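You operate a simulated robot arm through the tools that you are given. There is no shell and no other tool.

You run a simulated robot arm. Do the job below in one go: nothing can be reset, and whatever is moved stays where it is left.

JOB
Put the black wing nut in the yellow tin and store the tin.
Fine: lid on; tin in the green drawer, drawer shut. Where these are worked on the way, their far stop is far enough and under half their travel is too little: green drawer.
Where things are to end (x, y in the base frame): yellow tin within 0.06 m of [0.67, 0.06].

The check looks at the end state, three seconds after you hand in, the way a careful person would. Anything else that was tipped, shoved, dropped, spilled or broken makes it a failure. Lids that push on must go on centred and level and be pressed home; caps that screw on are set level and turned clockwise until they are tight.

ROBOT AND FRAMES
A 6-joint arm with a two-finger parallel gripper, fixed in place. Base frame: the origin is on the floor under the middle of its stand, x ahead of it, y to its left, z up. Readings come in m, rad, newtons and seconds.
With the tool pointing down near the work surface it reaches from about 0.24 to 0.66 m from the base axis. Its first joint turns from -1.152 to 1.152 rad. Payload 2.9 kg.
Tool frame: the origin (TCP) lies between the finger pads and is the grasp point; the fingertips stand 0.03 m ahead of it; z points along the fingers, y is the line along which they close. The gripper opens to 0.11 m. The fingers are 0.02 m wide and 0.01 m thick; the gripper's body (0.048 by 0.112 m) begins 0.055 m behind the TCP.
Orientation is that of the tool frame in the base frame, as a unit quaternion [w, x, y, z]. With the fingers straight down and closing along the base's y, the tool's x points along the base's -x, its y along +y and its z along -z.

CONTROLS
- The arm moves only by the tool arm_command. Its argument "moves" is a list of rows, each a list of 7 numbers: the shift along the tool's x, y, z in cm, then the turn, a rotation vector about the tool's x, y, z in rad, then the opening in per cent of the stroke, from 0 (shut) to 100 (fully open). In form: [[dx, dy, dz, ax, ay, az, hand], ...]. A call has 1 to 20 rows; each row is the pose to reach, as a shift and turn from the pose commanded when the call began, along the tool's axes at that moment. Each row takes 0.2 s and may step no farther than 0.05 m and 0.15 rad from the row before; otherwise, or with a gripper value out of range, the whole call is refused. A pose out of reach is approached as far as the arm can. The call stops where the force on the tool passes 40 N (or 10 N more than at its start, if that is more) or the arm is blocked; 0.2 s more then pass. The fingers move at their own pace (about 0.108 m/s each) and stop on an object; they squeeze with about 38 N. The grip force told is the motor's: it shows also when the fingers shut on nothing. Time passes only in rows, and 0.2 s behind the last, so rows that repeat a pose let the fingers close. The reply holds the time, the measured pose of the TCP, the force on the tool along the base axes, the opening and the grip force, in the units named above and with some noise, with the torque about the TCP (base axes, N m) and any sound that the robot's microphone picked up, and new pictures: "pictures" is both (left out), scene, wrist or none.
- Cameras (640 x 400 px; columns grow to the right, rows downward): "scene" is fixed at [0.0845, 0.4416, 1.3815]; the picture's right is [-0.65, -0.76, 0.00], its down [-0.45, 0.39, -0.81] and it looks along [0.61, -0.53, -0.59] (base axes); focal length 318 px, centre (320, 200). "wrist" rides on the gripper at [0.072, 0.017, -0.103] in the tool frame; the picture's right is [-0.23, 0.97, 0.00], its down [-0.76, -0.18, -0.62] and it looks along [-0.61, -0.14, 0.78] (tool axes); focal length 222 px, centre (320, 200). There is no depth. A picture from a camera that has moved, and an enlarged one, comes with that camera's place and axes in the base frame and with its lens.
- zoom(camera, box): a new picture of the part [left, top, right, bottom] of that camera's present view, enlarged. The clock stands still meanwhile.
- job_done(): hands the job in; it is judged then, once.

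Places have to be worked out from the pictures, the camera data and where the tool is seen. Open the gripper and draw the arm clear of the work before you hand the job in, unless the task says otherwise.

The tools are called after ">>>" by a JSON object that holds its "name" and its "arguments". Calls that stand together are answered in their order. arm_command: Moves the arm, as the interface text tells. Its arguments: {"type":"object","properties":{"moves":{"type":"array","items":{"type":"array","items":{"type":"number"}}},"pictures":{"type":"string","enum":["both","scene","wrist","none"]}},"required":["moves"]} The other tools are called the same way: zoom (camera, box) takes an enlarged picture of a part of a camera's view; job_done () hands the job in.

At the start:

```text
time_s: 0.0
tcp_pos: [0.3774, 0.0181, 1.1574]
ee_rot: [0.0, 0.0, 1.0, 0.0]
wrist_force: [-0.2, 0.9, 0.0]
wrist_torque: [-0.03, 0.03, 0.01]
grip_width: 0.1102
gripper_force: 0.2
```

scene: 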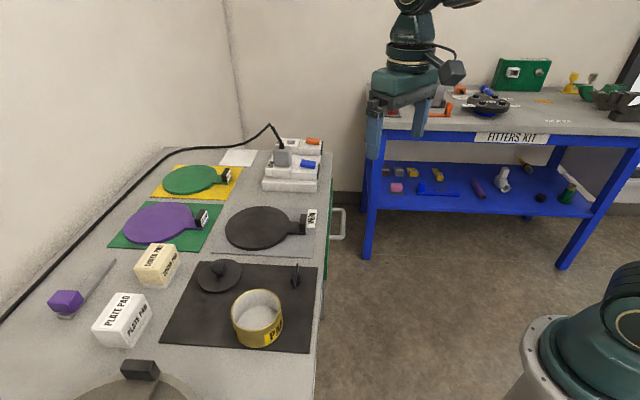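
wrist: 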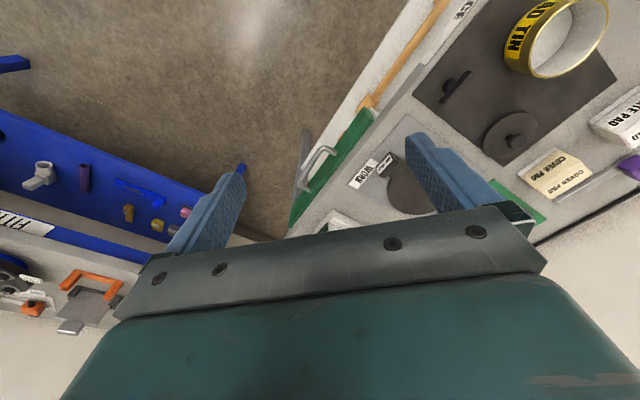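

I start by looking closer at the work area on the left counter: yellow tin, lid, black wing nut, and the green drawer below.

>>> {"name": "zoom", "arguments": {"camera": "scene", "box": [150, 240, 350, 365]}}

>>> {"name": "zoom", "arguments": {"camera": "scene", "box": [200, 120, 380, 260]}}

>>> {"name": "zoom", "arguments": {"camera": "wrist", "box": [260, 0, 640, 240]}}

>>> {"name": "zoom", "arguments": {"camera": "scene", "box": [0, 120, 340, 400]}}

```text
3.20 times, centred on (250, 302) of scene
camera zoom: at [0.0845, 0.4416, 1.3815], right [-0.65, -0.76, 0.0], down [-0.45, 0.39, -0.81], along [0.61, -0.53, -0.59], focal length 1019 px, centre (544, -128)
```

zoom: 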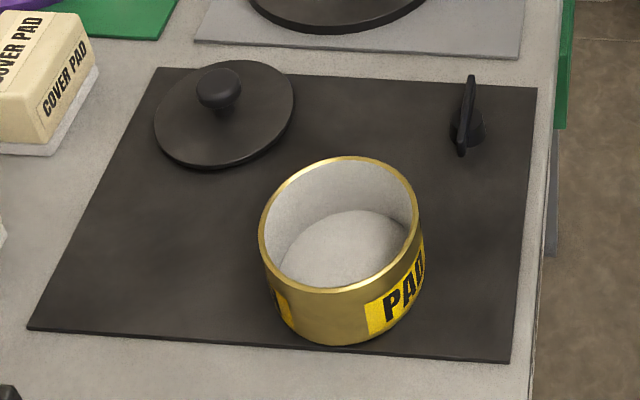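

```text
2.86 times, centred on (290, 190) of scene
camera zoom: at [0.0845, 0.4416, 1.3815], right [-0.65, -0.76, 0.0], down [-0.45, 0.39, -0.81], along [0.61, -0.53, -0.59], focal length 910 px, centre (406, 229)
```

zoom: 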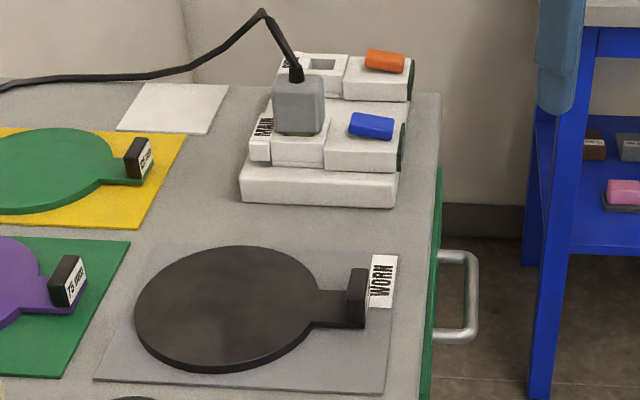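

```text
1.67 times, centred on (450, 120) of wrist
camera zoom: at [0.3049, 0.0359, 1.2599], right [0.23, 0.97, 0.0], down [0.76, -0.18, 0.62], along [0.61, -0.14, -0.78], focal length 370 px, centre (103, 333)
```

zoom: 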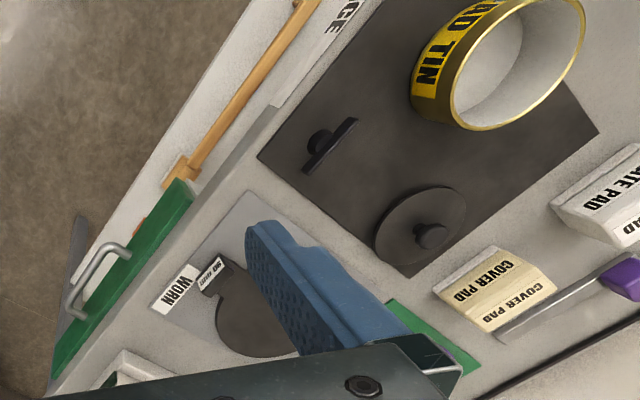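

```text
1.43 times, centred on (170, 260) of scene
camera zoom: at [0.0845, 0.4416, 1.3815], right [-0.65, -0.76, 0.0], down [-0.45, 0.39, -0.81], along [0.61, -0.53, -0.59], focal length 455 px, centre (534, 114)
```

zoom: 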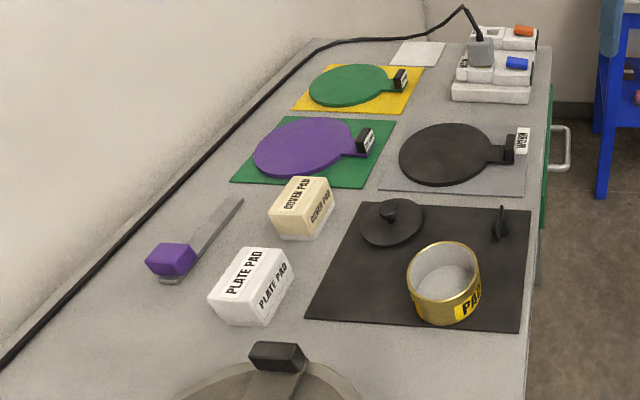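

The tin seems to stand on the counter near (0.39, 0.32) at z≈0.9. I zoom in on the other candidates for "black wing nut" and on the labels before moving.

>>> {"name": "zoom", "arguments": {"camera": "scene", "box": [260, 250, 340, 300]}}

>>> {"name": "zoom", "arguments": {"camera": "scene", "box": [360, 140, 600, 230]}}

>>> {"name": "zoom", "arguments": {"camera": "scene", "box": [420, 40, 640, 140]}}

>>> {"name": "zoom", "arguments": {"camera": "wrist", "box": [280, 0, 480, 230]}}

```text
8.00 times, centred on (300, 275) of scene
camera zoom: at [0.0845, 0.4416, 1.3815], right [-0.65, -0.76, 0.0], down [-0.45, 0.39, -0.81], along [0.61, -0.53, -0.59], focal length 2548 px, centre (480, -400)
```

zoom: 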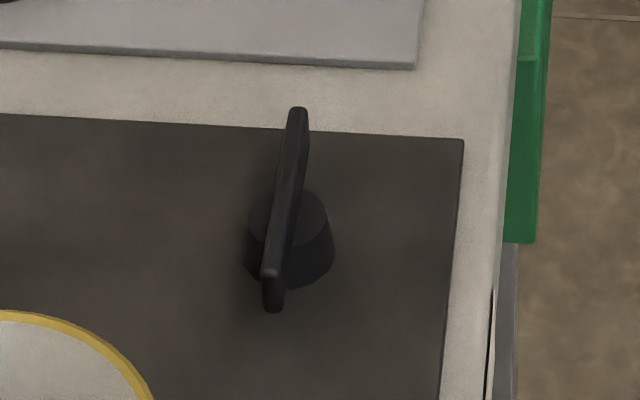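

```text
2.67 times, centred on (480, 185) of scene
camera zoom: at [0.0845, 0.4416, 1.3815], right [-0.65, -0.76, 0.0], down [-0.45, 0.39, -0.81], along [0.61, -0.53, -0.59], focal length 849 px, centre (-107, 240)
```

zoom: 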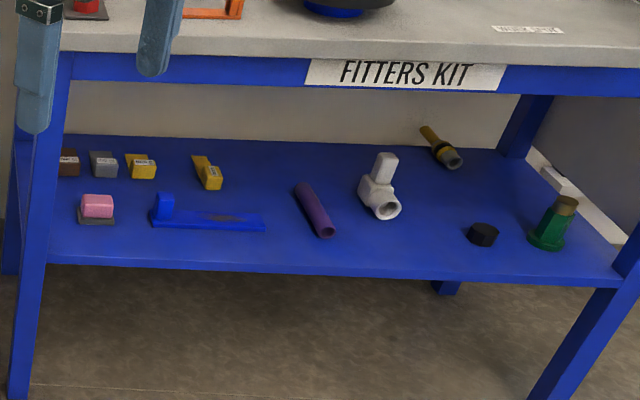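

```text
2.91 times, centred on (530, 90) of scene
camera zoom: at [0.0845, 0.4416, 1.3815], right [-0.65, -0.76, 0.0], down [-0.45, 0.39, -0.81], along [0.61, -0.53, -0.59], focal length 926 px, centre (-291, 520)
```

zoom: 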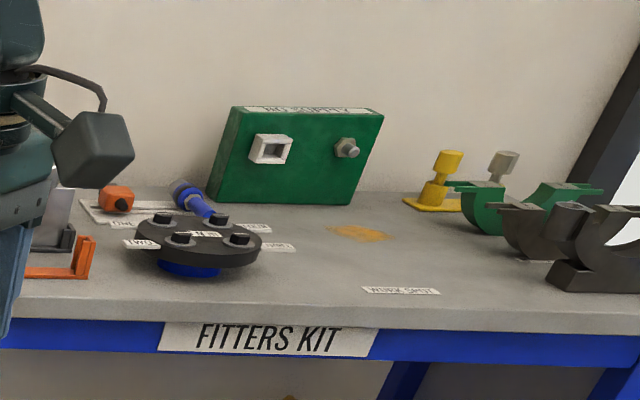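

```text
1.74 times, centred on (380, 115) of wrist
camera zoom: at [0.3049, 0.0359, 1.2599], right [0.23, 0.97, 0.0], down [0.76, -0.18, 0.62], along [0.61, -0.14, -0.78], focal length 386 px, centre (216, 348)
```

zoom: 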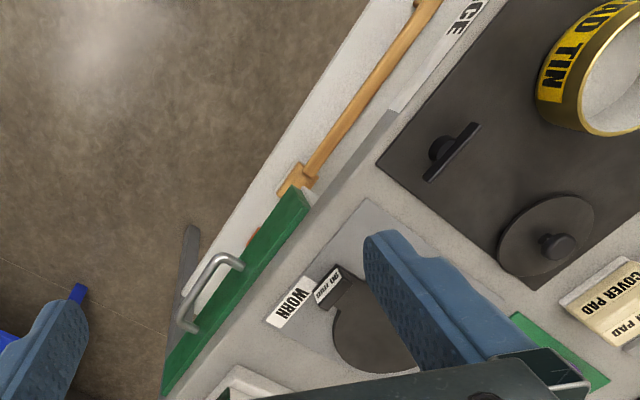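

The wing nut lies on the black mat (wing roughly parallel to the counter edge) at about (0.41, 0.22). I move the wrist camera left over the counter with a 45° turn so the fingers will close square to the counter's edge, staying high.

>>> {"name": "arm_command", "arguments": {"moves": [[1, 2.3, 0, 0, 0, 0.098, 100], [2, 4.6, 0, 0, 0, 0.196, 100], [3, 6.8, 0, 0, 0, 0.294, 100], [4, 9.1, 0, 0, 0, 0.393, 100], [5, 11.4, 0, 0, 0, 0.491, 100], [6, 13.7, 0, 0, 0, 0.589, 100], [7, 16, 0, 0, 0, 0.687, 100], [7.7, 18.2, 0, 0, 0, 0.785, 100]], "pictures": "both"}}

```text
time_s: 1.8
tcp_pos: [0.3, 0.1999, 1.1567]
ee_rot: [0.001, 0.383, 0.924, 0.0]
wrist_force: [-0.1, 0.0, 0.9]
wrist_torque: [-0.04, 0.0, -0.01]
grip_width: 0.1098
gripper_force: 0.1
camera wrist: at [0.261, 0.2644, 1.2596], right [0.85, 0.53, 0.0], down [0.41, -0.66, 0.62], along [0.33, -0.53, -0.78], focal length 222 px, centre (320, 200)
```

scene: 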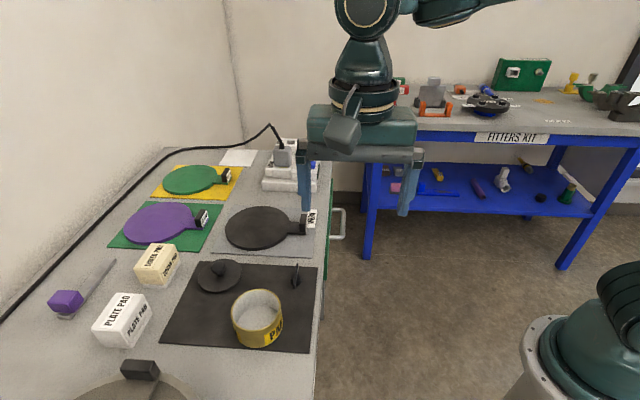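
wrist: 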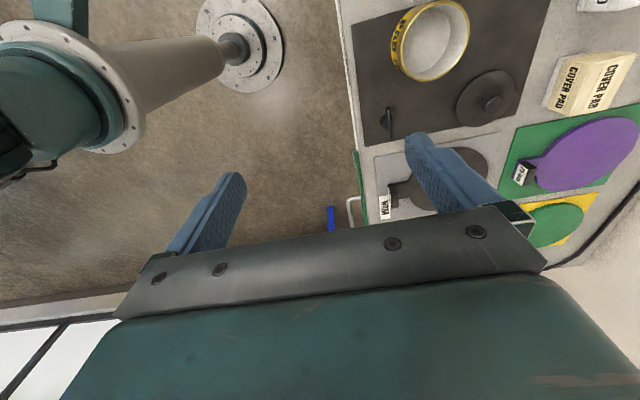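

The counter edge now runs vertically in the wrist view. I enlarge the tin/lid/wing nut region and the drawer front to measure.

>>> {"name": "zoom", "arguments": {"camera": "wrist", "box": [340, 0, 560, 140]}}

>>> {"name": "zoom", "arguments": {"camera": "wrist", "box": [310, 90, 450, 240]}}

```text
2.86 times, centred on (450, 70) of wrist
camera zoom: at [0.261, 0.2644, 1.2596], right [0.85, 0.53, 0.0], down [0.41, -0.66, 0.62], along [0.33, -0.53, -0.78], focal length 635 px, centre (-51, 571)
```

zoom: 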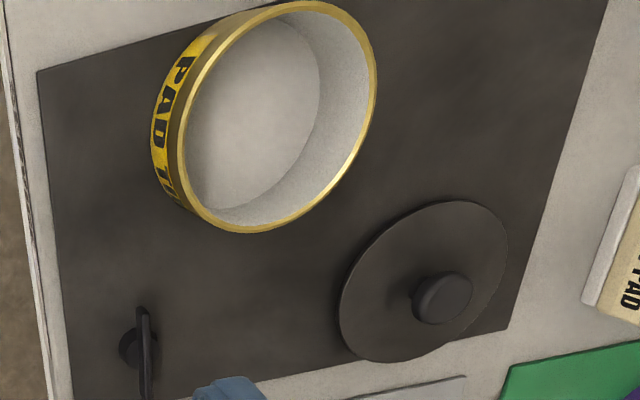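

```text
2.67 times, centred on (380, 165) of wrist
camera zoom: at [0.261, 0.2644, 1.2596], right [0.85, 0.53, 0.0], down [0.41, -0.66, 0.62], along [0.33, -0.53, -0.78], focal length 592 px, centre (160, 293)
```

zoom: 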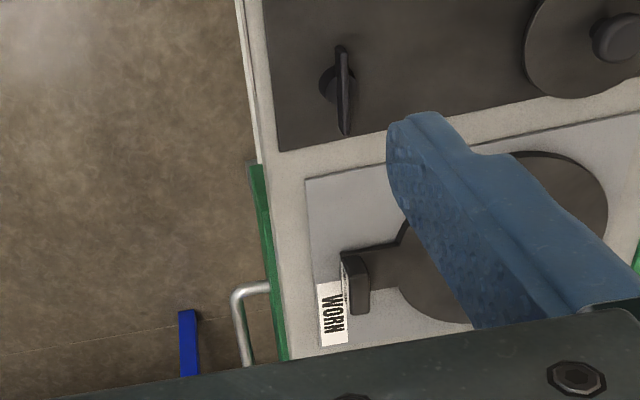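

Triangulating: wing nut ≈ (0.414, 0.217, wing top ~0.925), tin rim centre ≈ (0.380, 0.318, z≈0.948, Ø≈0.082), lid ≈ (0.521, 0.319, z≈0.90). I hover above the wing nut at z≈1.03 to refine.

>>> {"name": "arm_command", "arguments": {"moves": [[-1.36, 1.84, 2.54, 0, 0, 0, 100], [-2.72, 3.68, 5.08, 0, 0, 0, 100], [-4.07, 5.51, 7.62, 0, 0, 0, 100], [-5.43, 7.35, 10.16, 0, 0, 0, 100], [-6.79, 9.19, 12.7, 0, 0, 0, 100], [-6.79, 9.19, 12.7, 0, 0, 0, 100]], "pictures": "both"}}

```text
time_s: 3.2
tcp_pos: [0.415, 0.2166, 1.0306]
ee_rot: [0.0, 0.383, 0.924, -0.001]
wrist_force: [0.0, -0.2, 0.4]
wrist_torque: [-0.01, 0.01, -0.02]
grip_width: 0.11
gripper_force: 0.0
camera wrist: at [0.3751, 0.2812, 1.1334], right [0.85, 0.53, 0.0], down [0.41, -0.66, 0.62], along [0.33, -0.53, -0.78], focal length 222 px, centre (320, 200)
```

scene: 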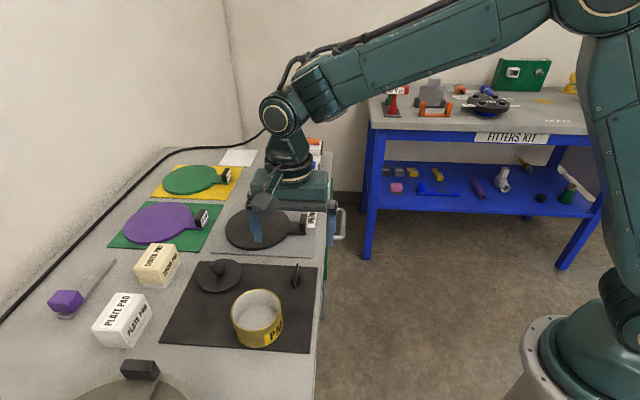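
wrist: 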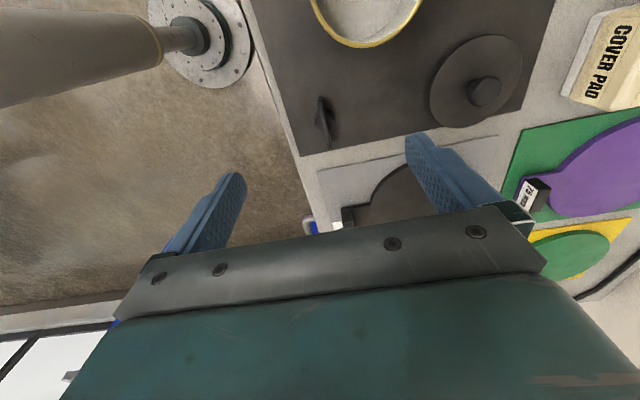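

>>> {"name": "zoom", "arguments": {"camera": "wrist", "box": [280, 70, 380, 160]}}

>>> {"name": "zoom", "arguments": {"camera": "wrist", "box": [300, 0, 560, 150]}}

```text
4.44 times, centred on (330, 115) of wrist
camera zoom: at [0.3751, 0.2812, 1.1334], right [0.85, 0.53, 0.0], down [0.41, -0.66, 0.62], along [0.33, -0.53, -0.78], focal length 987 px, centre (276, 578)
```

zoom: 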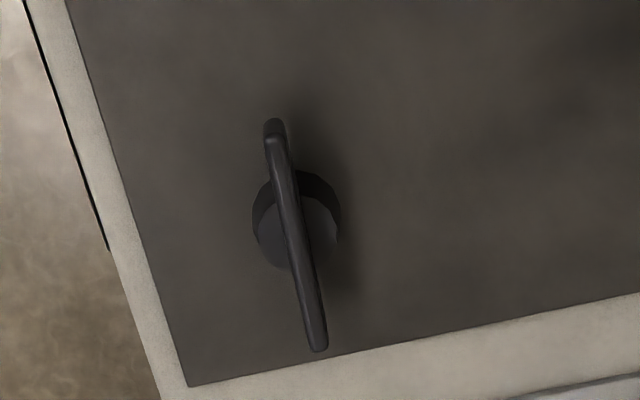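

```text
2.46 times, centred on (430, 75) of wrist
camera zoom: at [0.3751, 0.2812, 1.1334], right [0.85, 0.53, 0.0], down [0.41, -0.66, 0.62], along [0.33, -0.53, -0.78], focal length 547 px, centre (49, 508)
```

zoom: 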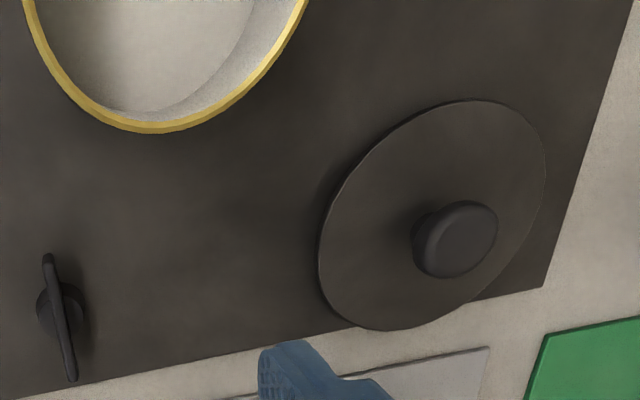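

Closer view puts the wing centre at about (0.421, 0.213), wing top z≈0.915, mat top z≈0.89, wing exactly along the counter edge. I come down with a half-open hand to just above it and check.

>>> {"name": "arm_command", "arguments": {"moves": [[-0.34, 0.09, 2.5, 0, 0, 0, 50], [-0.68, 0.17, 5, 0, 0, 0, 45], [-0.68, 0.17, 7, 0, 0, 0, 45], [-0.68, 0.17, 7, 0, 0, 0, 45]], "pictures": "both"}}

```text
time_s: 4.2
tcp_pos: [0.4189, 0.2126, 0.9596]
ee_rot: [0.0, 0.382, 0.924, 0.0]
wrist_force: [-0.2, -0.4, -0.7]
wrist_torque: [-0.03, 0.0, 0.0]
grip_width: 0.0493
gripper_force: 0.1
camera wrist: at [0.3798, 0.2774, 1.063], right [0.85, 0.53, 0.0], down [0.41, -0.66, 0.62], along [0.33, -0.53, -0.78], focal length 222 px, centre (320, 200)
```

scene: 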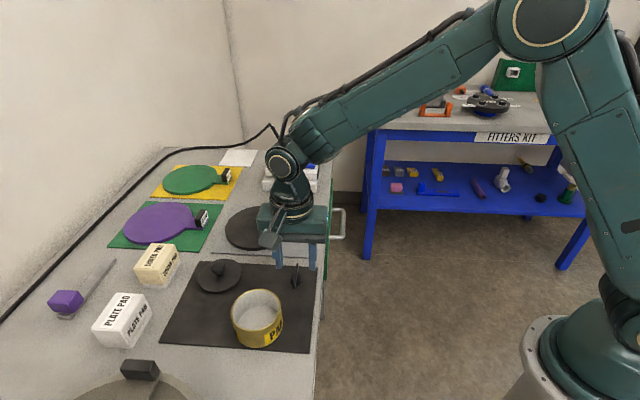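
wrist: 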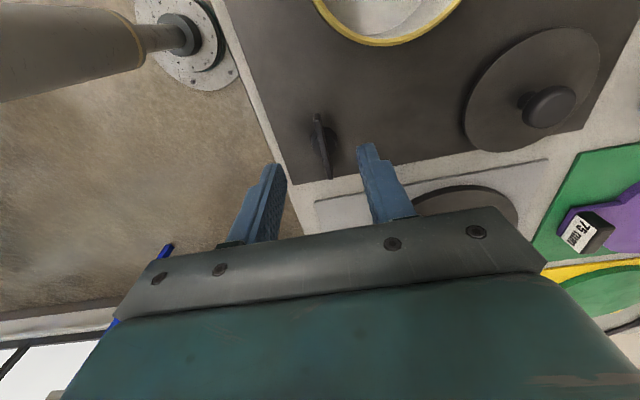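

>>> {"name": "zoom", "arguments": {"camera": "wrist", "box": [240, 90, 400, 190]}}

>>> {"name": "zoom", "arguments": {"camera": "scene", "box": [250, 220, 350, 310]}}

```text
4.00 times, centred on (320, 140) of wrist
camera zoom: at [0.3798, 0.2774, 1.063], right [0.85, 0.53, 0.0], down [0.41, -0.66, 0.62], along [0.33, -0.53, -0.78], focal length 888 px, centre (320, 440)
```

zoom: 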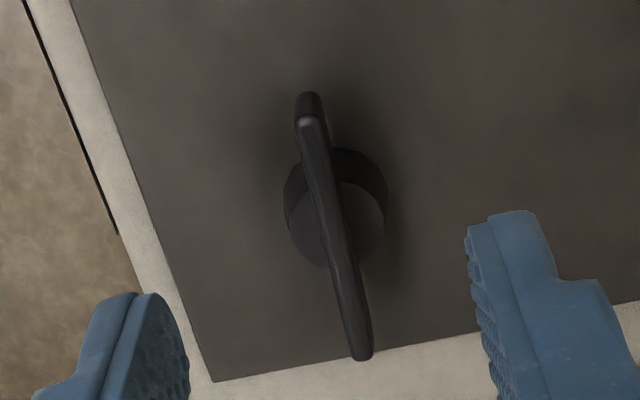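

```text
4.44 times, centred on (300, 265) of scene
camera zoom: at [0.0845, 0.4416, 1.3815], right [-0.65, -0.76, 0.0], down [-0.45, 0.39, -0.81], along [0.61, -0.53, -0.59], focal length 1415 px, centre (409, -89)
```

zoom: 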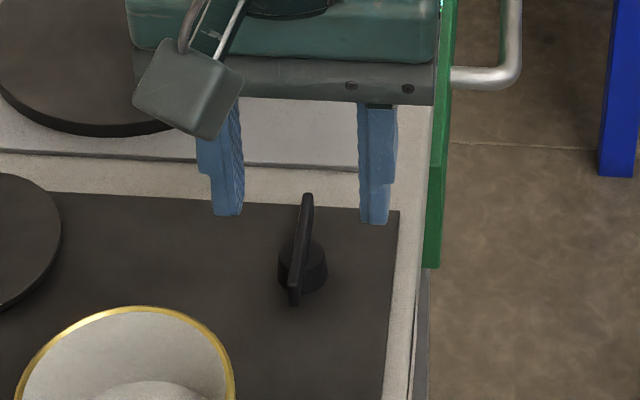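

The wing sits about 4 mm off the finger midline toward the inner finger. I correct that, lower so the tips overlap the wing by ~1 cm, and close.

>>> {"name": "arm_command", "arguments": {"moves": [[0, 0.35, 1.2, 0, 0, 0, 45], [0, 0.35, 2.5, 0, 0, 0, 45], [0, 0.35, 2.5, 0, 0, 0, 0], [0, 0.35, 2.5, 0, 0, 0, 0], [0, 0.35, 2.5, 0, 0, 0, 0]], "pictures": "both"}}

```text
time_s: 5.4
tcp_pos: [0.4223, 0.2149, 0.9346]
ee_rot: [0.0, 0.383, 0.924, 0.001]
wrist_force: [-0.1, 0.4, -1.0]
wrist_torque: [0.03, 0.0, -0.01]
grip_width: 0.0038
gripper_force: 37.5
camera wrist: at [0.3821, 0.2789, 1.0376], right [0.85, 0.53, 0.0], down [0.41, -0.66, 0.62], along [0.33, -0.53, -0.78], focal length 222 px, centre (320, 200)
```

scene: 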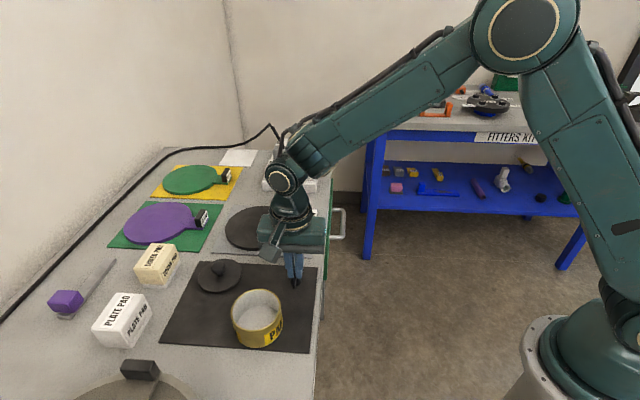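
wrist: 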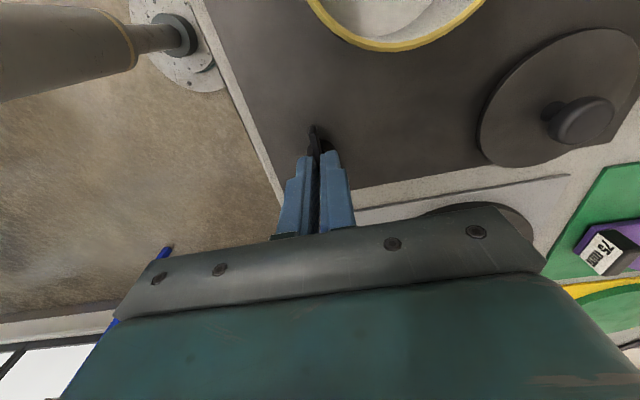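

The fingers hold on the 4 mm wing (37.5 N grip). I lift it straight up ~9.5 cm and check it came along.

>>> {"name": "arm_command", "arguments": {"moves": [[0, 0, -2, 0, 0, 0, 0], [0, 0, -4.5, 0, 0, 0, 0], [0, 0, -7, 0, 0, 0, 0], [0, 0, -9.5, 0, 0, 0, 0], [0, 0, -9.5, 0, 0, 0, 0]], "pictures": "both"}}

```text
time_s: 6.6
tcp_pos: [0.423, 0.2146, 1.0287]
ee_rot: [-0.001, 0.382, 0.924, 0.0]
wrist_force: [0.6, -0.1, -0.5]
wrist_torque: [0.01, -0.02, 0.01]
grip_width: 0.0035
gripper_force: 38.1
camera wrist: at [0.3833, 0.2792, 1.1322], right [0.85, 0.53, 0.0], down [0.41, -0.66, 0.62], along [0.33, -0.53, -0.78], focal length 222 px, centre (320, 200)
```

scene: 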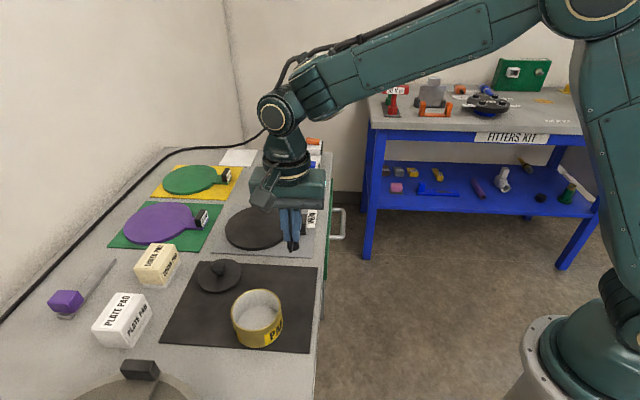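
wrist: 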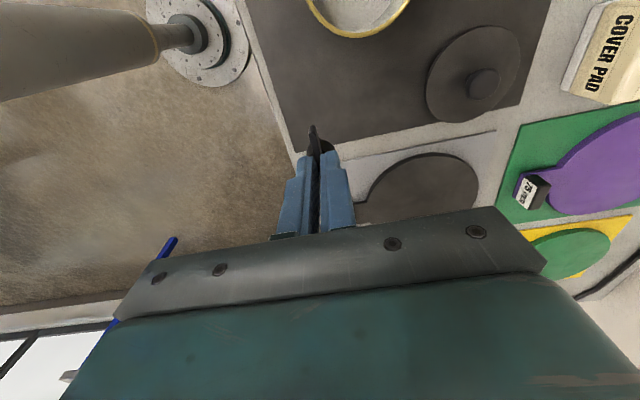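

The nut is held. Now I carry it over the tin centre, estimated (0.381, 0.319), staying at z≈1.03 (nut bottom ~3.5 cm above the rim).

>>> {"name": "arm_command", "arguments": {"moves": [[2.6, 1.1, 0, 0, 0, 0, 0], [5.2, 2.2, 0, 0, 0, 0, 0], [7.8, 3.3, 0, 0, 0, 0, 0], [10.35, 4.41, 0, 0, 0, 0, 0], [10.35, 4.41, 0, 0, 0, 0, 0]], "pictures": "both"}}

```text
time_s: 7.8
tcp_pos: [0.3811, 0.3197, 1.0281]
ee_rot: [0.0, 0.383, 0.924, 0.0]
wrist_force: [1.0, -0.4, -0.8]
wrist_torque: [-0.01, 0.0, 0.01]
grip_width: 0.0036
gripper_force: 38.0
camera wrist: at [0.3418, 0.3846, 1.1319], right [0.85, 0.53, 0.0], down [0.41, -0.66, 0.62], along [0.33, -0.53, -0.78], focal length 222 px, centre (320, 200)
```

scene: 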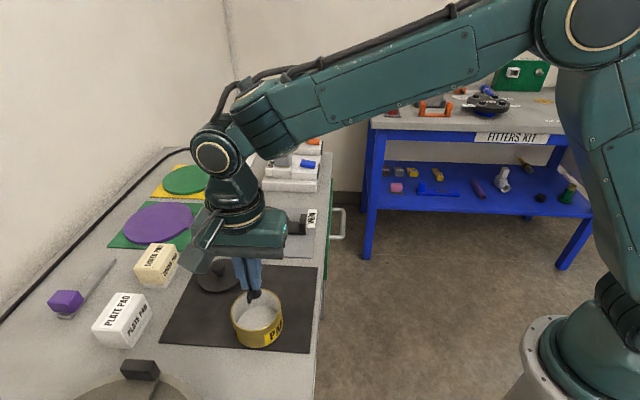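
wrist: 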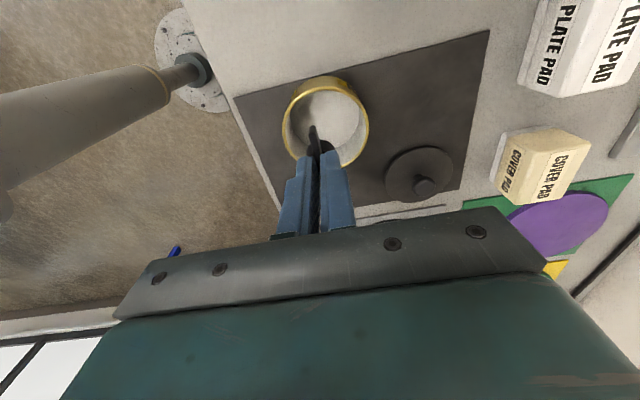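

>>> {"name": "zoom", "arguments": {"camera": "wrist", "box": [250, 60, 410, 180]}}

>>> {"name": "zoom", "arguments": {"camera": "scene", "box": [210, 250, 320, 360]}}

```text
3.33 times, centred on (330, 120) of wrist
camera zoom: at [0.3418, 0.3846, 1.1319], right [0.85, 0.53, 0.0], down [0.41, -0.66, 0.62], along [0.33, -0.53, -0.78], focal length 740 px, centre (287, 467)
```

zoom: 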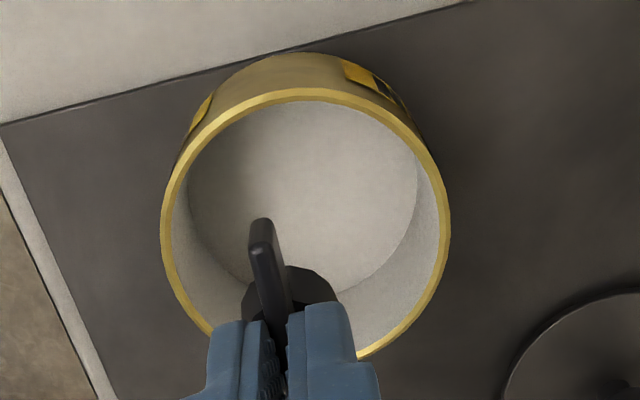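

```text
3.64 times, centred on (265, 305) of scene
camera zoom: at [0.0845, 0.4416, 1.3814], right [-0.65, -0.76, 0.0], down [-0.45, 0.39, -0.81], along [0.61, -0.53, -0.59], focal length 1158 px, centre (520, -182)
```

zoom: 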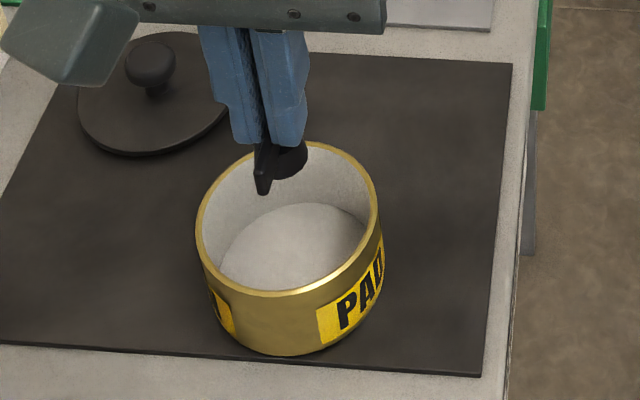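

Refining with the new view: tin rim is z≈0.934 (tin ~44 mm high, Ø≈82 mm) and its centre ≈ (0.389, 0.317), so I shift ~8 mm, then lower the nut to the tin floor before releasing.

>>> {"name": "arm_command", "arguments": {"moves": [[-0.78, 0.35, 0, 0, 0, 0, 0], [-0.78, 0.35, 2.5, 0, 0, 0, 0], [-0.78, 0.35, 5, 0, 0, 0, 0], [-0.78, 0.35, 7, 0, 0, 0, 0], [-0.78, 0.35, 8.2, 0, 0, 0, 0], [-0.78, 0.35, 8.8, 0, 0, 0, 0], [-0.78, 0.35, 8.8, 0, 0, 0, 0]], "pictures": "both"}}

```text
time_s: 9.4
tcp_pos: [0.3885, 0.318, 0.9411]
ee_rot: [-0.001, 0.383, 0.924, 0.0]
wrist_force: [-0.1, -0.5, 0.1]
wrist_torque: [0.01, 0.01, 0.01]
grip_width: 0.0036
gripper_force: 38.3
camera wrist: at [0.3487, 0.3819, 1.0441], right [0.85, 0.53, 0.0], down [0.41, -0.66, 0.62], along [0.33, -0.53, -0.78], focal length 222 px, centre (320, 200)
```

scene: 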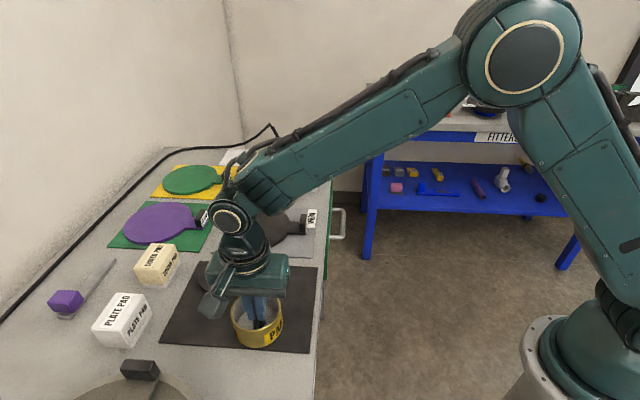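
wrist: 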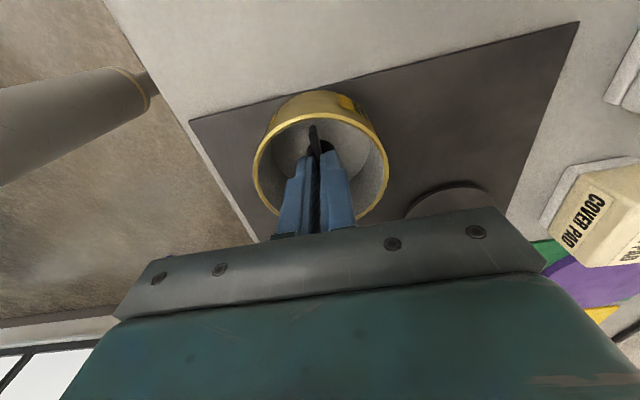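

The nut is inside the tin, well centred, no contact force yet. I lower 3 mm more, open to 25% and back out straight up.

>>> {"name": "arm_command", "arguments": {"moves": [[0, 0, 0.3, 0, 0, 0, 0], [0, 0, 0.3, 0, 0, 0, 25], [0, 0, 0.3, 0, 0, 0, 25], [0, 0, -2, 0, 0, 0, 25], [0, 0, -5, 0, 0, 0, 25], [0, 0, -9, 0, 0, 0, 25], [0, 0, -12, 0, 0, 0, 25], [0, 0, -12, 0, 0, 0, 25]], "pictures": "both"}}

```text
time_s: 11.2
tcp_pos: [0.3879, 0.3167, 1.0624]
ee_rot: [0.0, 0.383, 0.924, 0.001]
wrist_force: [-0.6, -0.2, 0.4]
wrist_torque: [0.0, -0.02, 0.02]
grip_width: 0.0275
gripper_force: 0.1
camera wrist: at [0.349, 0.3808, 1.1646], right [0.85, 0.53, 0.0], down [0.41, -0.66, 0.62], along [0.33, -0.53, -0.78], focal length 222 px, centre (320, 200)
```

scene: 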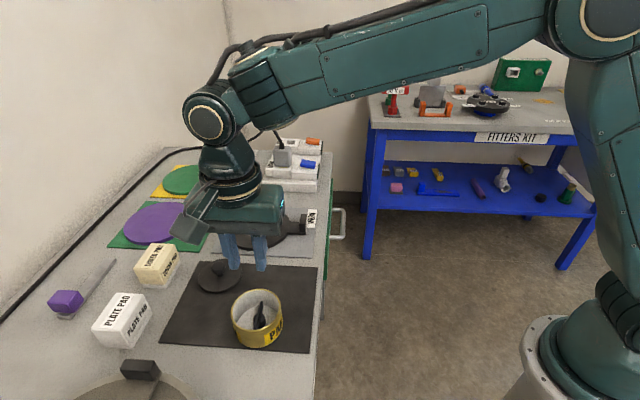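
wrist: 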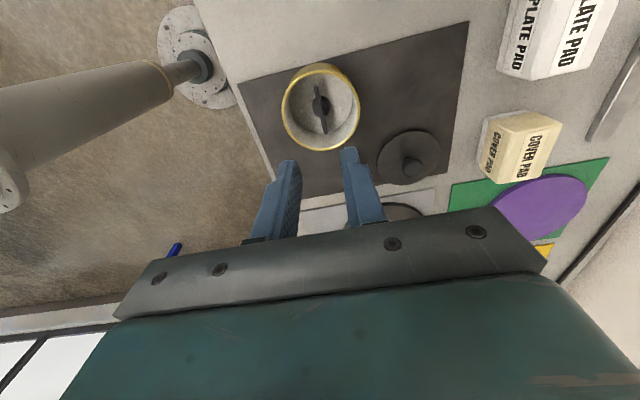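

>>> {"name": "zoom", "arguments": {"camera": "wrist", "box": [260, 40, 460, 190]}}

>>> {"name": "zoom", "arguments": {"camera": "scene", "box": [180, 230, 310, 360]}}

```text
2.67 times, centred on (360, 115) of wrist
camera zoom: at [0.349, 0.3808, 1.1646], right [0.85, 0.53, 0.0], down [0.41, -0.66, 0.62], along [0.33, -0.53, -0.78], focal length 592 px, centre (213, 427)
```

zoom: 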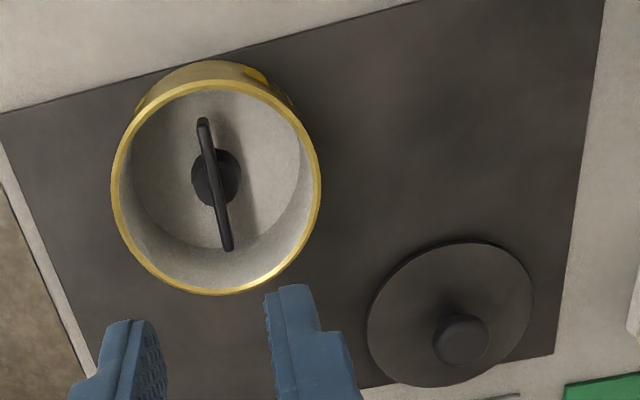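

```text
3.08 times, centred on (245, 295) of scene
camera zoom: at [0.0845, 0.4416, 1.3815], right [-0.65, -0.76, 0.0], down [-0.45, 0.39, -0.81], along [0.61, -0.53, -0.59], focal length 980 px, centre (551, -92)
```

zoom: 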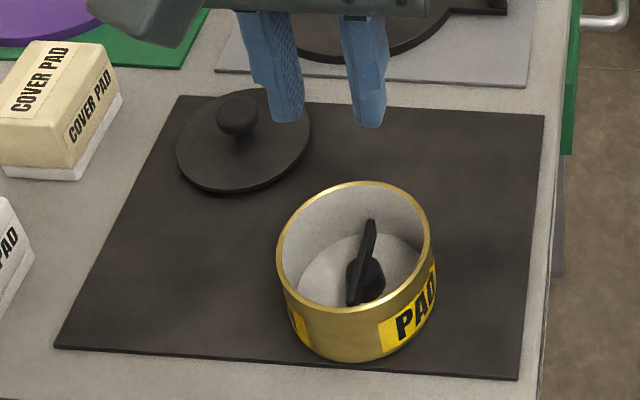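

The nut stands in the tin. To get the lid on centred I'll locate the tin precisely by gently gripping its body in two directions (self-centring), then do the same with the lid knob. First: open fully, descend around the tin and close.

>>> {"name": "arm_command", "arguments": {"moves": [[0, 0, 0, 0, 0, 0, 100], [0, 0, 0, 0, 0, 0, 100], [0, 0, 4, 0, 0, 0, 100], [0, 0, 8, 0, 0, 0, 100], [0, 0, 11, 0, 0, 0, 100], [0, 0, 12.9, 0, 0, 0, 100], [0, 0, 12.9, 0, 0, 0, 100]], "pictures": "both"}}

```text
time_s: 12.8
tcp_pos: [0.3875, 0.3177, 0.9336]
ee_rot: [0.0, 0.383, 0.924, 0.001]
wrist_force: [-0.6, -0.1, 0.4]
wrist_torque: [-0.01, -0.01, 0.0]
grip_width: 0.11
gripper_force: 0.0
camera wrist: at [0.3481, 0.3812, 1.0368], right [0.85, 0.53, 0.0], down [0.41, -0.66, 0.62], along [0.33, -0.53, -0.78], focal length 222 px, centre (320, 200)
```

scene: 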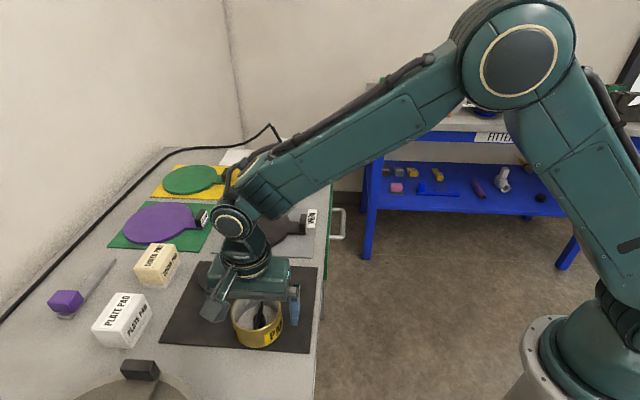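
wrist: 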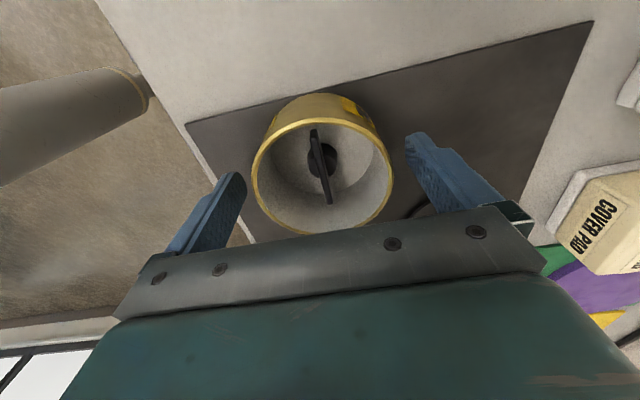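

The tin sits centred between the open fingers. I close on it to centre it along this axis and read its width.

>>> {"name": "arm_command", "arguments": {"moves": [[0, 0, 0, 0, 0, 0, 70], [0, 0, 0, 0, 0, 0, 60], [0, 0, 0, 0, 0, 0, 60], [0, 0, 0, 0, 0, 0, 60]], "pictures": "wrist"}}

```text
time_s: 13.8
tcp_pos: [0.3887, 0.316, 0.9337]
ee_rot: [-0.001, 0.383, 0.924, 0.0]
wrist_force: [1.0, 0.8, 0.2]
wrist_torque: [0.03, 0.01, 0.01]
grip_width: 0.0761
gripper_force: 38.3
camera wrist: at [0.3481, 0.3812, 1.0371], right [0.85, 0.53, 0.0], down [0.41, -0.66, 0.62], along [0.33, -0.53, -0.78], focal length 222 px, centre (320, 200)
```

wrist: 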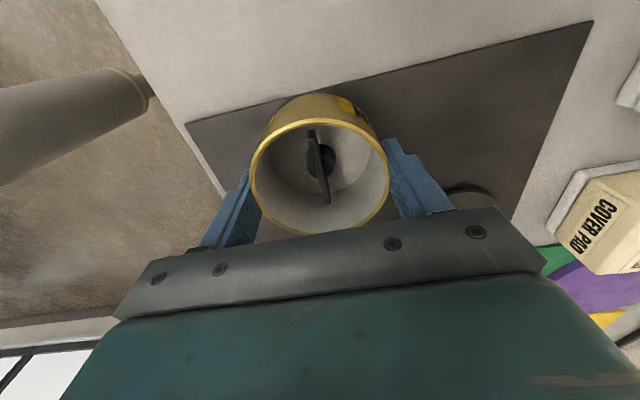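

Tin body is 76 mm wide. Now I open, turn the hand 90° in place and will grip it across the other direction.

>>> {"name": "arm_command", "arguments": {"moves": [[0, 0, 0, 0, 0, 0, 100], [0, 0, 0, 0, 0, 0, 100], [0, 0, 0, 0, 0, -0.143, 100], [0, 0, 0, 0, 0, -0.286, 100], [0, 0, 0, 0, 0, -0.429, 100], [0, 0, 0, 0, 0, -0.571, 100], [0, 0, 0, 0, 0, -0.714, 100], [0, 0, 0, 0, 0, -0.857, 100], [0, 0, 0, 0, 0, -1.0, 100], [0, 0, 0, 0, 0, -1.143, 100], [0, 0, 0, 0, 0, -1.286, 100], [0, 0, 0, 0, 0, -1.428, 100], [0, 0, 0, 0, 0, -1.571, 100], [0, 0, 0, 0, 0, -1.571, 100]], "pictures": "both"}}

```text
time_s: 16.8
tcp_pos: [0.3888, 0.3157, 0.9327]
ee_rot: [-0.001, -0.384, 0.923, -0.001]
wrist_force: [-0.2, 0.2, 0.1]
wrist_torque: [0.01, 0.02, -0.01]
grip_width: 0.1098
gripper_force: 0.0
camera wrist: at [0.3243, 0.2788, 1.0362], right [-0.53, 0.85, 0.0], down [0.66, 0.41, 0.62], along [0.53, 0.33, -0.78], focal length 222 px, centre (320, 200)
```

scene: 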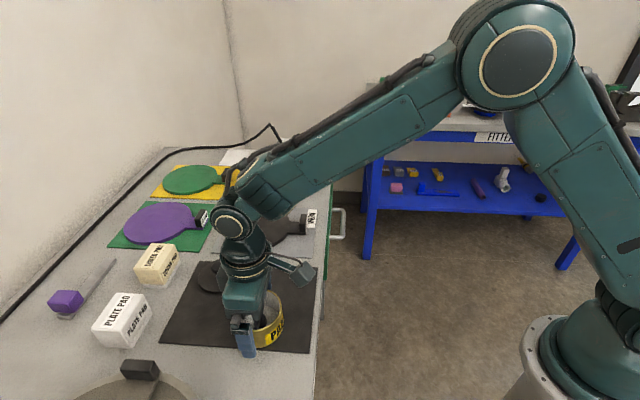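
wrist: 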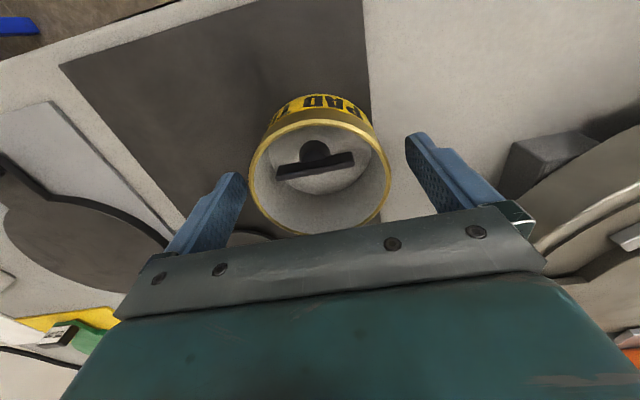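

Hand is turned 90°; the tin is again centred between the fingers. I close on it across this direction.

>>> {"name": "arm_command", "arguments": {"moves": [[0, 0, 0, 0, 0, 0, 72], [0, 0, 0, 0, 0, 0, 60], [0, 0, 0, 0, 0, 0, 60], [0, 0, 0, 0, 0, 0, 60]], "pictures": "wrist"}}

```text
time_s: 17.8
tcp_pos: [0.388, 0.3171, 0.9336]
ee_rot: [0.0, -0.382, 0.924, 0.0]
wrist_force: [0.3, -0.4, 0.4]
wrist_torque: [-0.02, 0.01, 0.03]
grip_width: 0.0763
gripper_force: 38.2
camera wrist: at [0.3242, 0.279, 1.0362], right [-0.53, 0.85, 0.0], down [0.66, 0.41, 0.62], along [0.53, 0.33, -0.78], focal length 222 px, centre (320, 200)
```

wrist: 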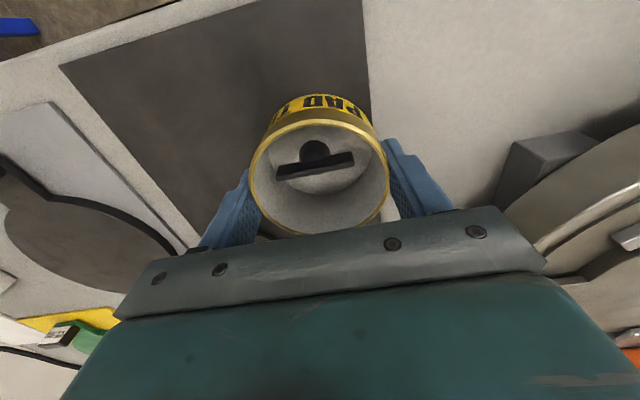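

The tin is now centred on the commanded TCP ≈ (0.388, 0.3174) in both directions. I release, rise, and move above the lid (~(0.52, 0.319)) for a closer look at the knob.

>>> {"name": "arm_command", "arguments": {"moves": [[0, 0, 0, 0, 0, 0, 100], [0, 0, 0, 0, 0, 0, 100], [0, 0, -3, 0, 0, 0, 100], [0, 0, -6.5, 0, 0, 0, 100], [0, 0, -9.7, 0, 0, 0, 100], [-3.15, -3.07, -9.7, 0, 0, 0, 100], [-6.3, -6.15, -9.7, 0, 0, 0, 80], [-9.45, -9.22, -9.7, 0, 0, 0, 60], [-9.45, -9.22, -9.7, 0, 0, 0, 50], [-9.45, -9.22, -9.7, 0, 0, 0, 50]], "pictures": "both"}}

```text
time_s: 20.0
tcp_pos: [0.5203, 0.3194, 1.031]
ee_rot: [0.0, -0.383, 0.924, 0.0]
wrist_force: [-0.2, -0.3, 1.3]
wrist_torque: [-0.02, 0.01, 0.0]
grip_width: 0.0549
gripper_force: 0.0
camera wrist: at [0.4566, 0.2807, 1.1338], right [-0.53, 0.85, 0.0], down [0.66, 0.41, 0.62], along [0.53, 0.33, -0.78], focal length 222 px, centre (320, 200)
```

scene: 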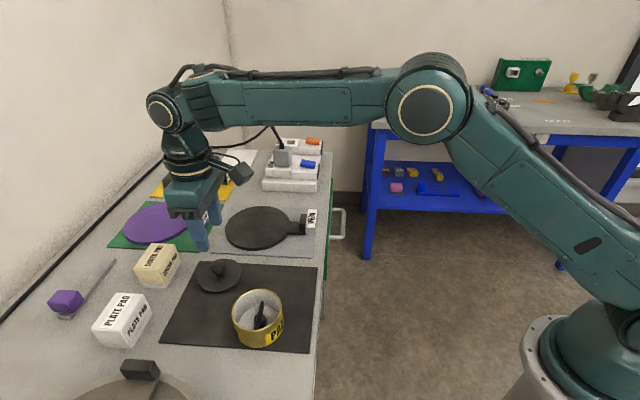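
wrist: 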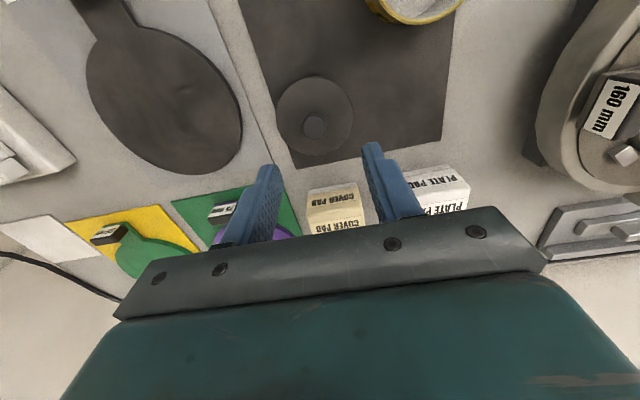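

>>> {"name": "zoom", "arguments": {"camera": "wrist", "box": [250, 60, 410, 180]}}

>>> {"name": "zoom", "arguments": {"camera": "scene", "box": [170, 230, 310, 360]}}

```text
3.33 times, centred on (330, 120) of wrist
camera zoom: at [0.4566, 0.2807, 1.1338], right [-0.53, 0.85, 0.0], down [0.66, 0.41, 0.62], along [0.53, 0.33, -0.78], focal length 740 px, centre (287, 467)
```

zoom: 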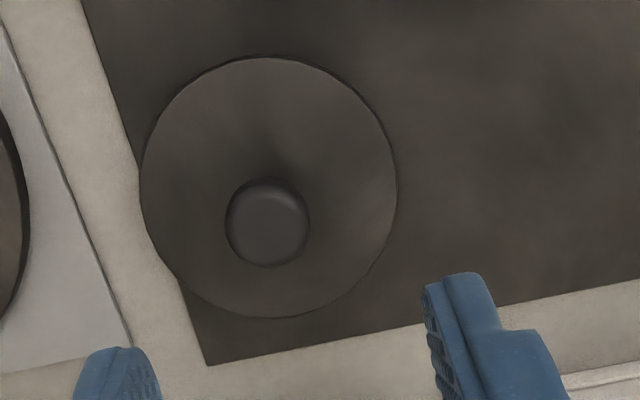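

```text
3.08 times, centred on (240, 295) of scene
camera zoom: at [0.0846, 0.4416, 1.3815], right [-0.65, -0.76, 0.0], down [-0.45, 0.39, -0.81], along [0.61, -0.53, -0.59], focal length 980 px, centre (566, -92)
```

zoom: 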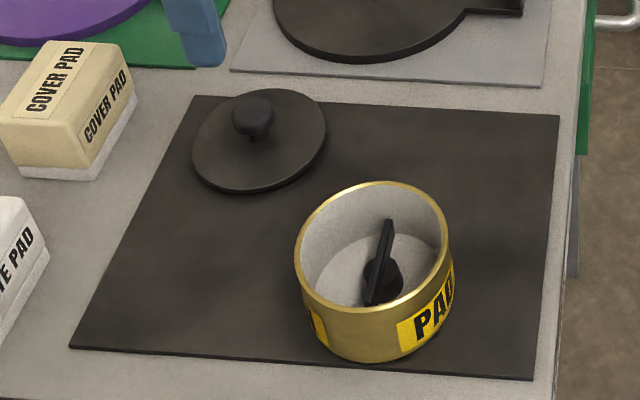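

Knob centre works out to ≈ (0.527, 0.3185), cap centre z≈0.918, Ø≈25 mm. I shift ~8 mm and descend so the tips reach z≈0.909, straddling the knob, and look.

>>> {"name": "arm_command", "arguments": {"moves": [[-0.47, -0.54, 0, 0, 0, 0, 50], [-0.47, -0.54, 3, 0, 0, 0, 50], [-0.47, -0.54, 6, 0, 0, 0, 50], [-0.47, -0.54, 8, 0, 0, 0, 50], [-0.47, -0.54, 9.1, 0, 0, 0, 50], [-0.47, -0.54, 9.1, 0, 0, 0, 50]], "pictures": "both"}}

```text
time_s: 21.4
tcp_pos: [0.5257, 0.3185, 0.9388]
ee_rot: [0.0, -0.383, 0.924, 0.0]
wrist_force: [-0.5, -0.1, 0.4]
wrist_torque: [-0.02, 0.03, 0.0]
grip_width: 0.055
gripper_force: 0.1
camera wrist: at [0.4633, 0.2802, 1.0422], right [-0.53, 0.85, 0.0], down [0.66, 0.41, 0.62], along [0.53, 0.33, -0.78], focal length 222 px, centre (320, 200)
```

scene: 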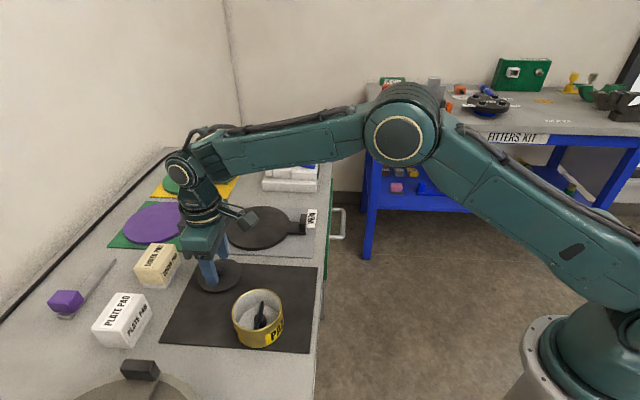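
wrist: 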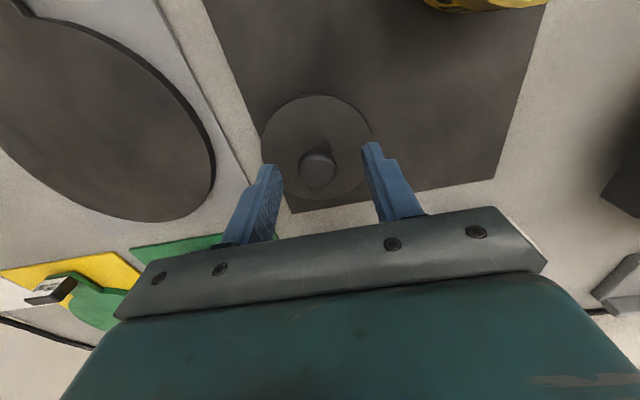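

>>> {"name": "zoom", "arguments": {"camera": "wrist", "box": [240, 80, 400, 220]}}

>>> {"name": "zoom", "arguments": {"camera": "scene", "box": [180, 240, 260, 310]}}

```text
2.86 times, centred on (320, 150) of wrist
camera zoom: at [0.4633, 0.2802, 1.0422], right [-0.53, 0.85, 0.0], down [0.66, 0.41, 0.62], along [0.53, 0.33, -0.78], focal length 635 px, centre (320, 343)
```

zoom: 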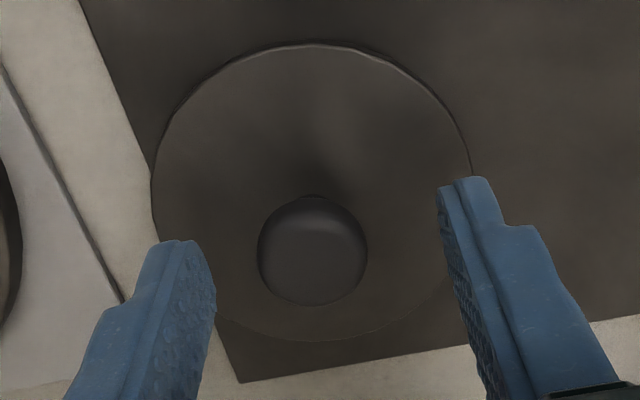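

```text
5.71 times, centred on (220, 275) of scene
camera zoom: at [0.0845, 0.4416, 1.3815], right [-0.65, -0.76, 0.0], down [-0.45, 0.39, -0.81], along [0.61, -0.53, -0.59], focal length 1820 px, centre (891, -229)
```

zoom: 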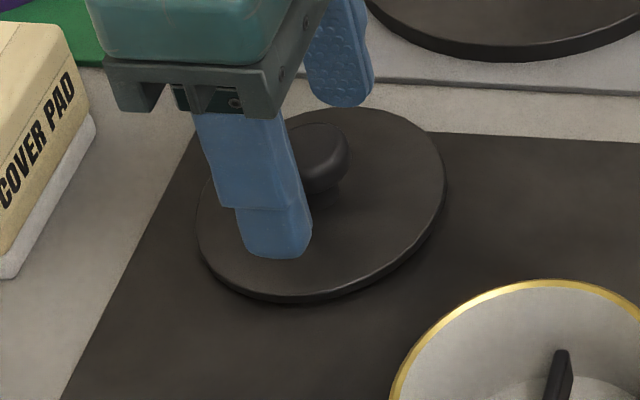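

The knob is centred between the fingers within ~2 mm. I close on it to centre it in this direction.

>>> {"name": "arm_command", "arguments": {"moves": [[0, 0, 0.2, 0, 0, 0, 50], [0, 0, 0.2, 0, 0, 0, 15], [0, 0, 0.2, 0, 0, 0, 10], [0, 0, 0.2, 0, 0, 0, 10], [0, 0, 0.2, 0, 0, 0, 10]], "pictures": "both"}}

```text
time_s: 22.6
tcp_pos: [0.5275, 0.3182, 0.9377]
ee_rot: [-0.001, -0.382, 0.924, 0.0]
wrist_force: [-0.3, 0.0, 0.6]
wrist_torque: [-0.01, -0.01, 0.03]
grip_width: 0.0195
gripper_force: 37.4
camera wrist: at [0.4637, 0.2805, 1.0402], right [-0.53, 0.85, 0.0], down [0.66, 0.41, 0.62], along [0.53, 0.33, -0.78], focal length 222 px, centre (320, 200)
```

scene: 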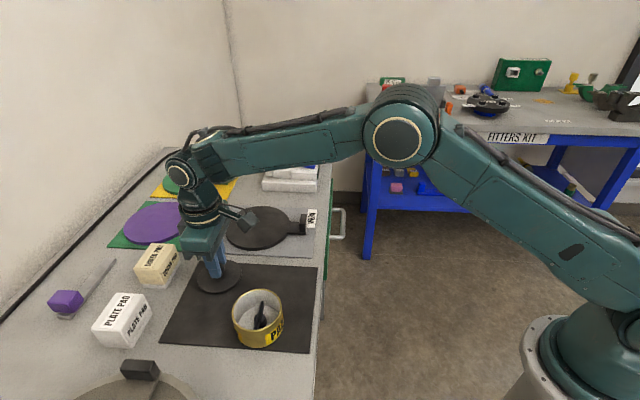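
wrist: 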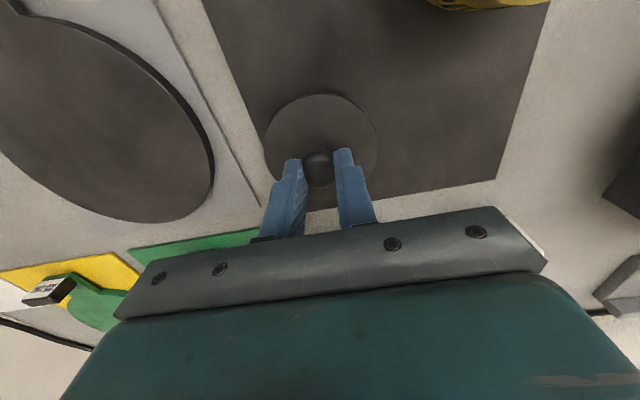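

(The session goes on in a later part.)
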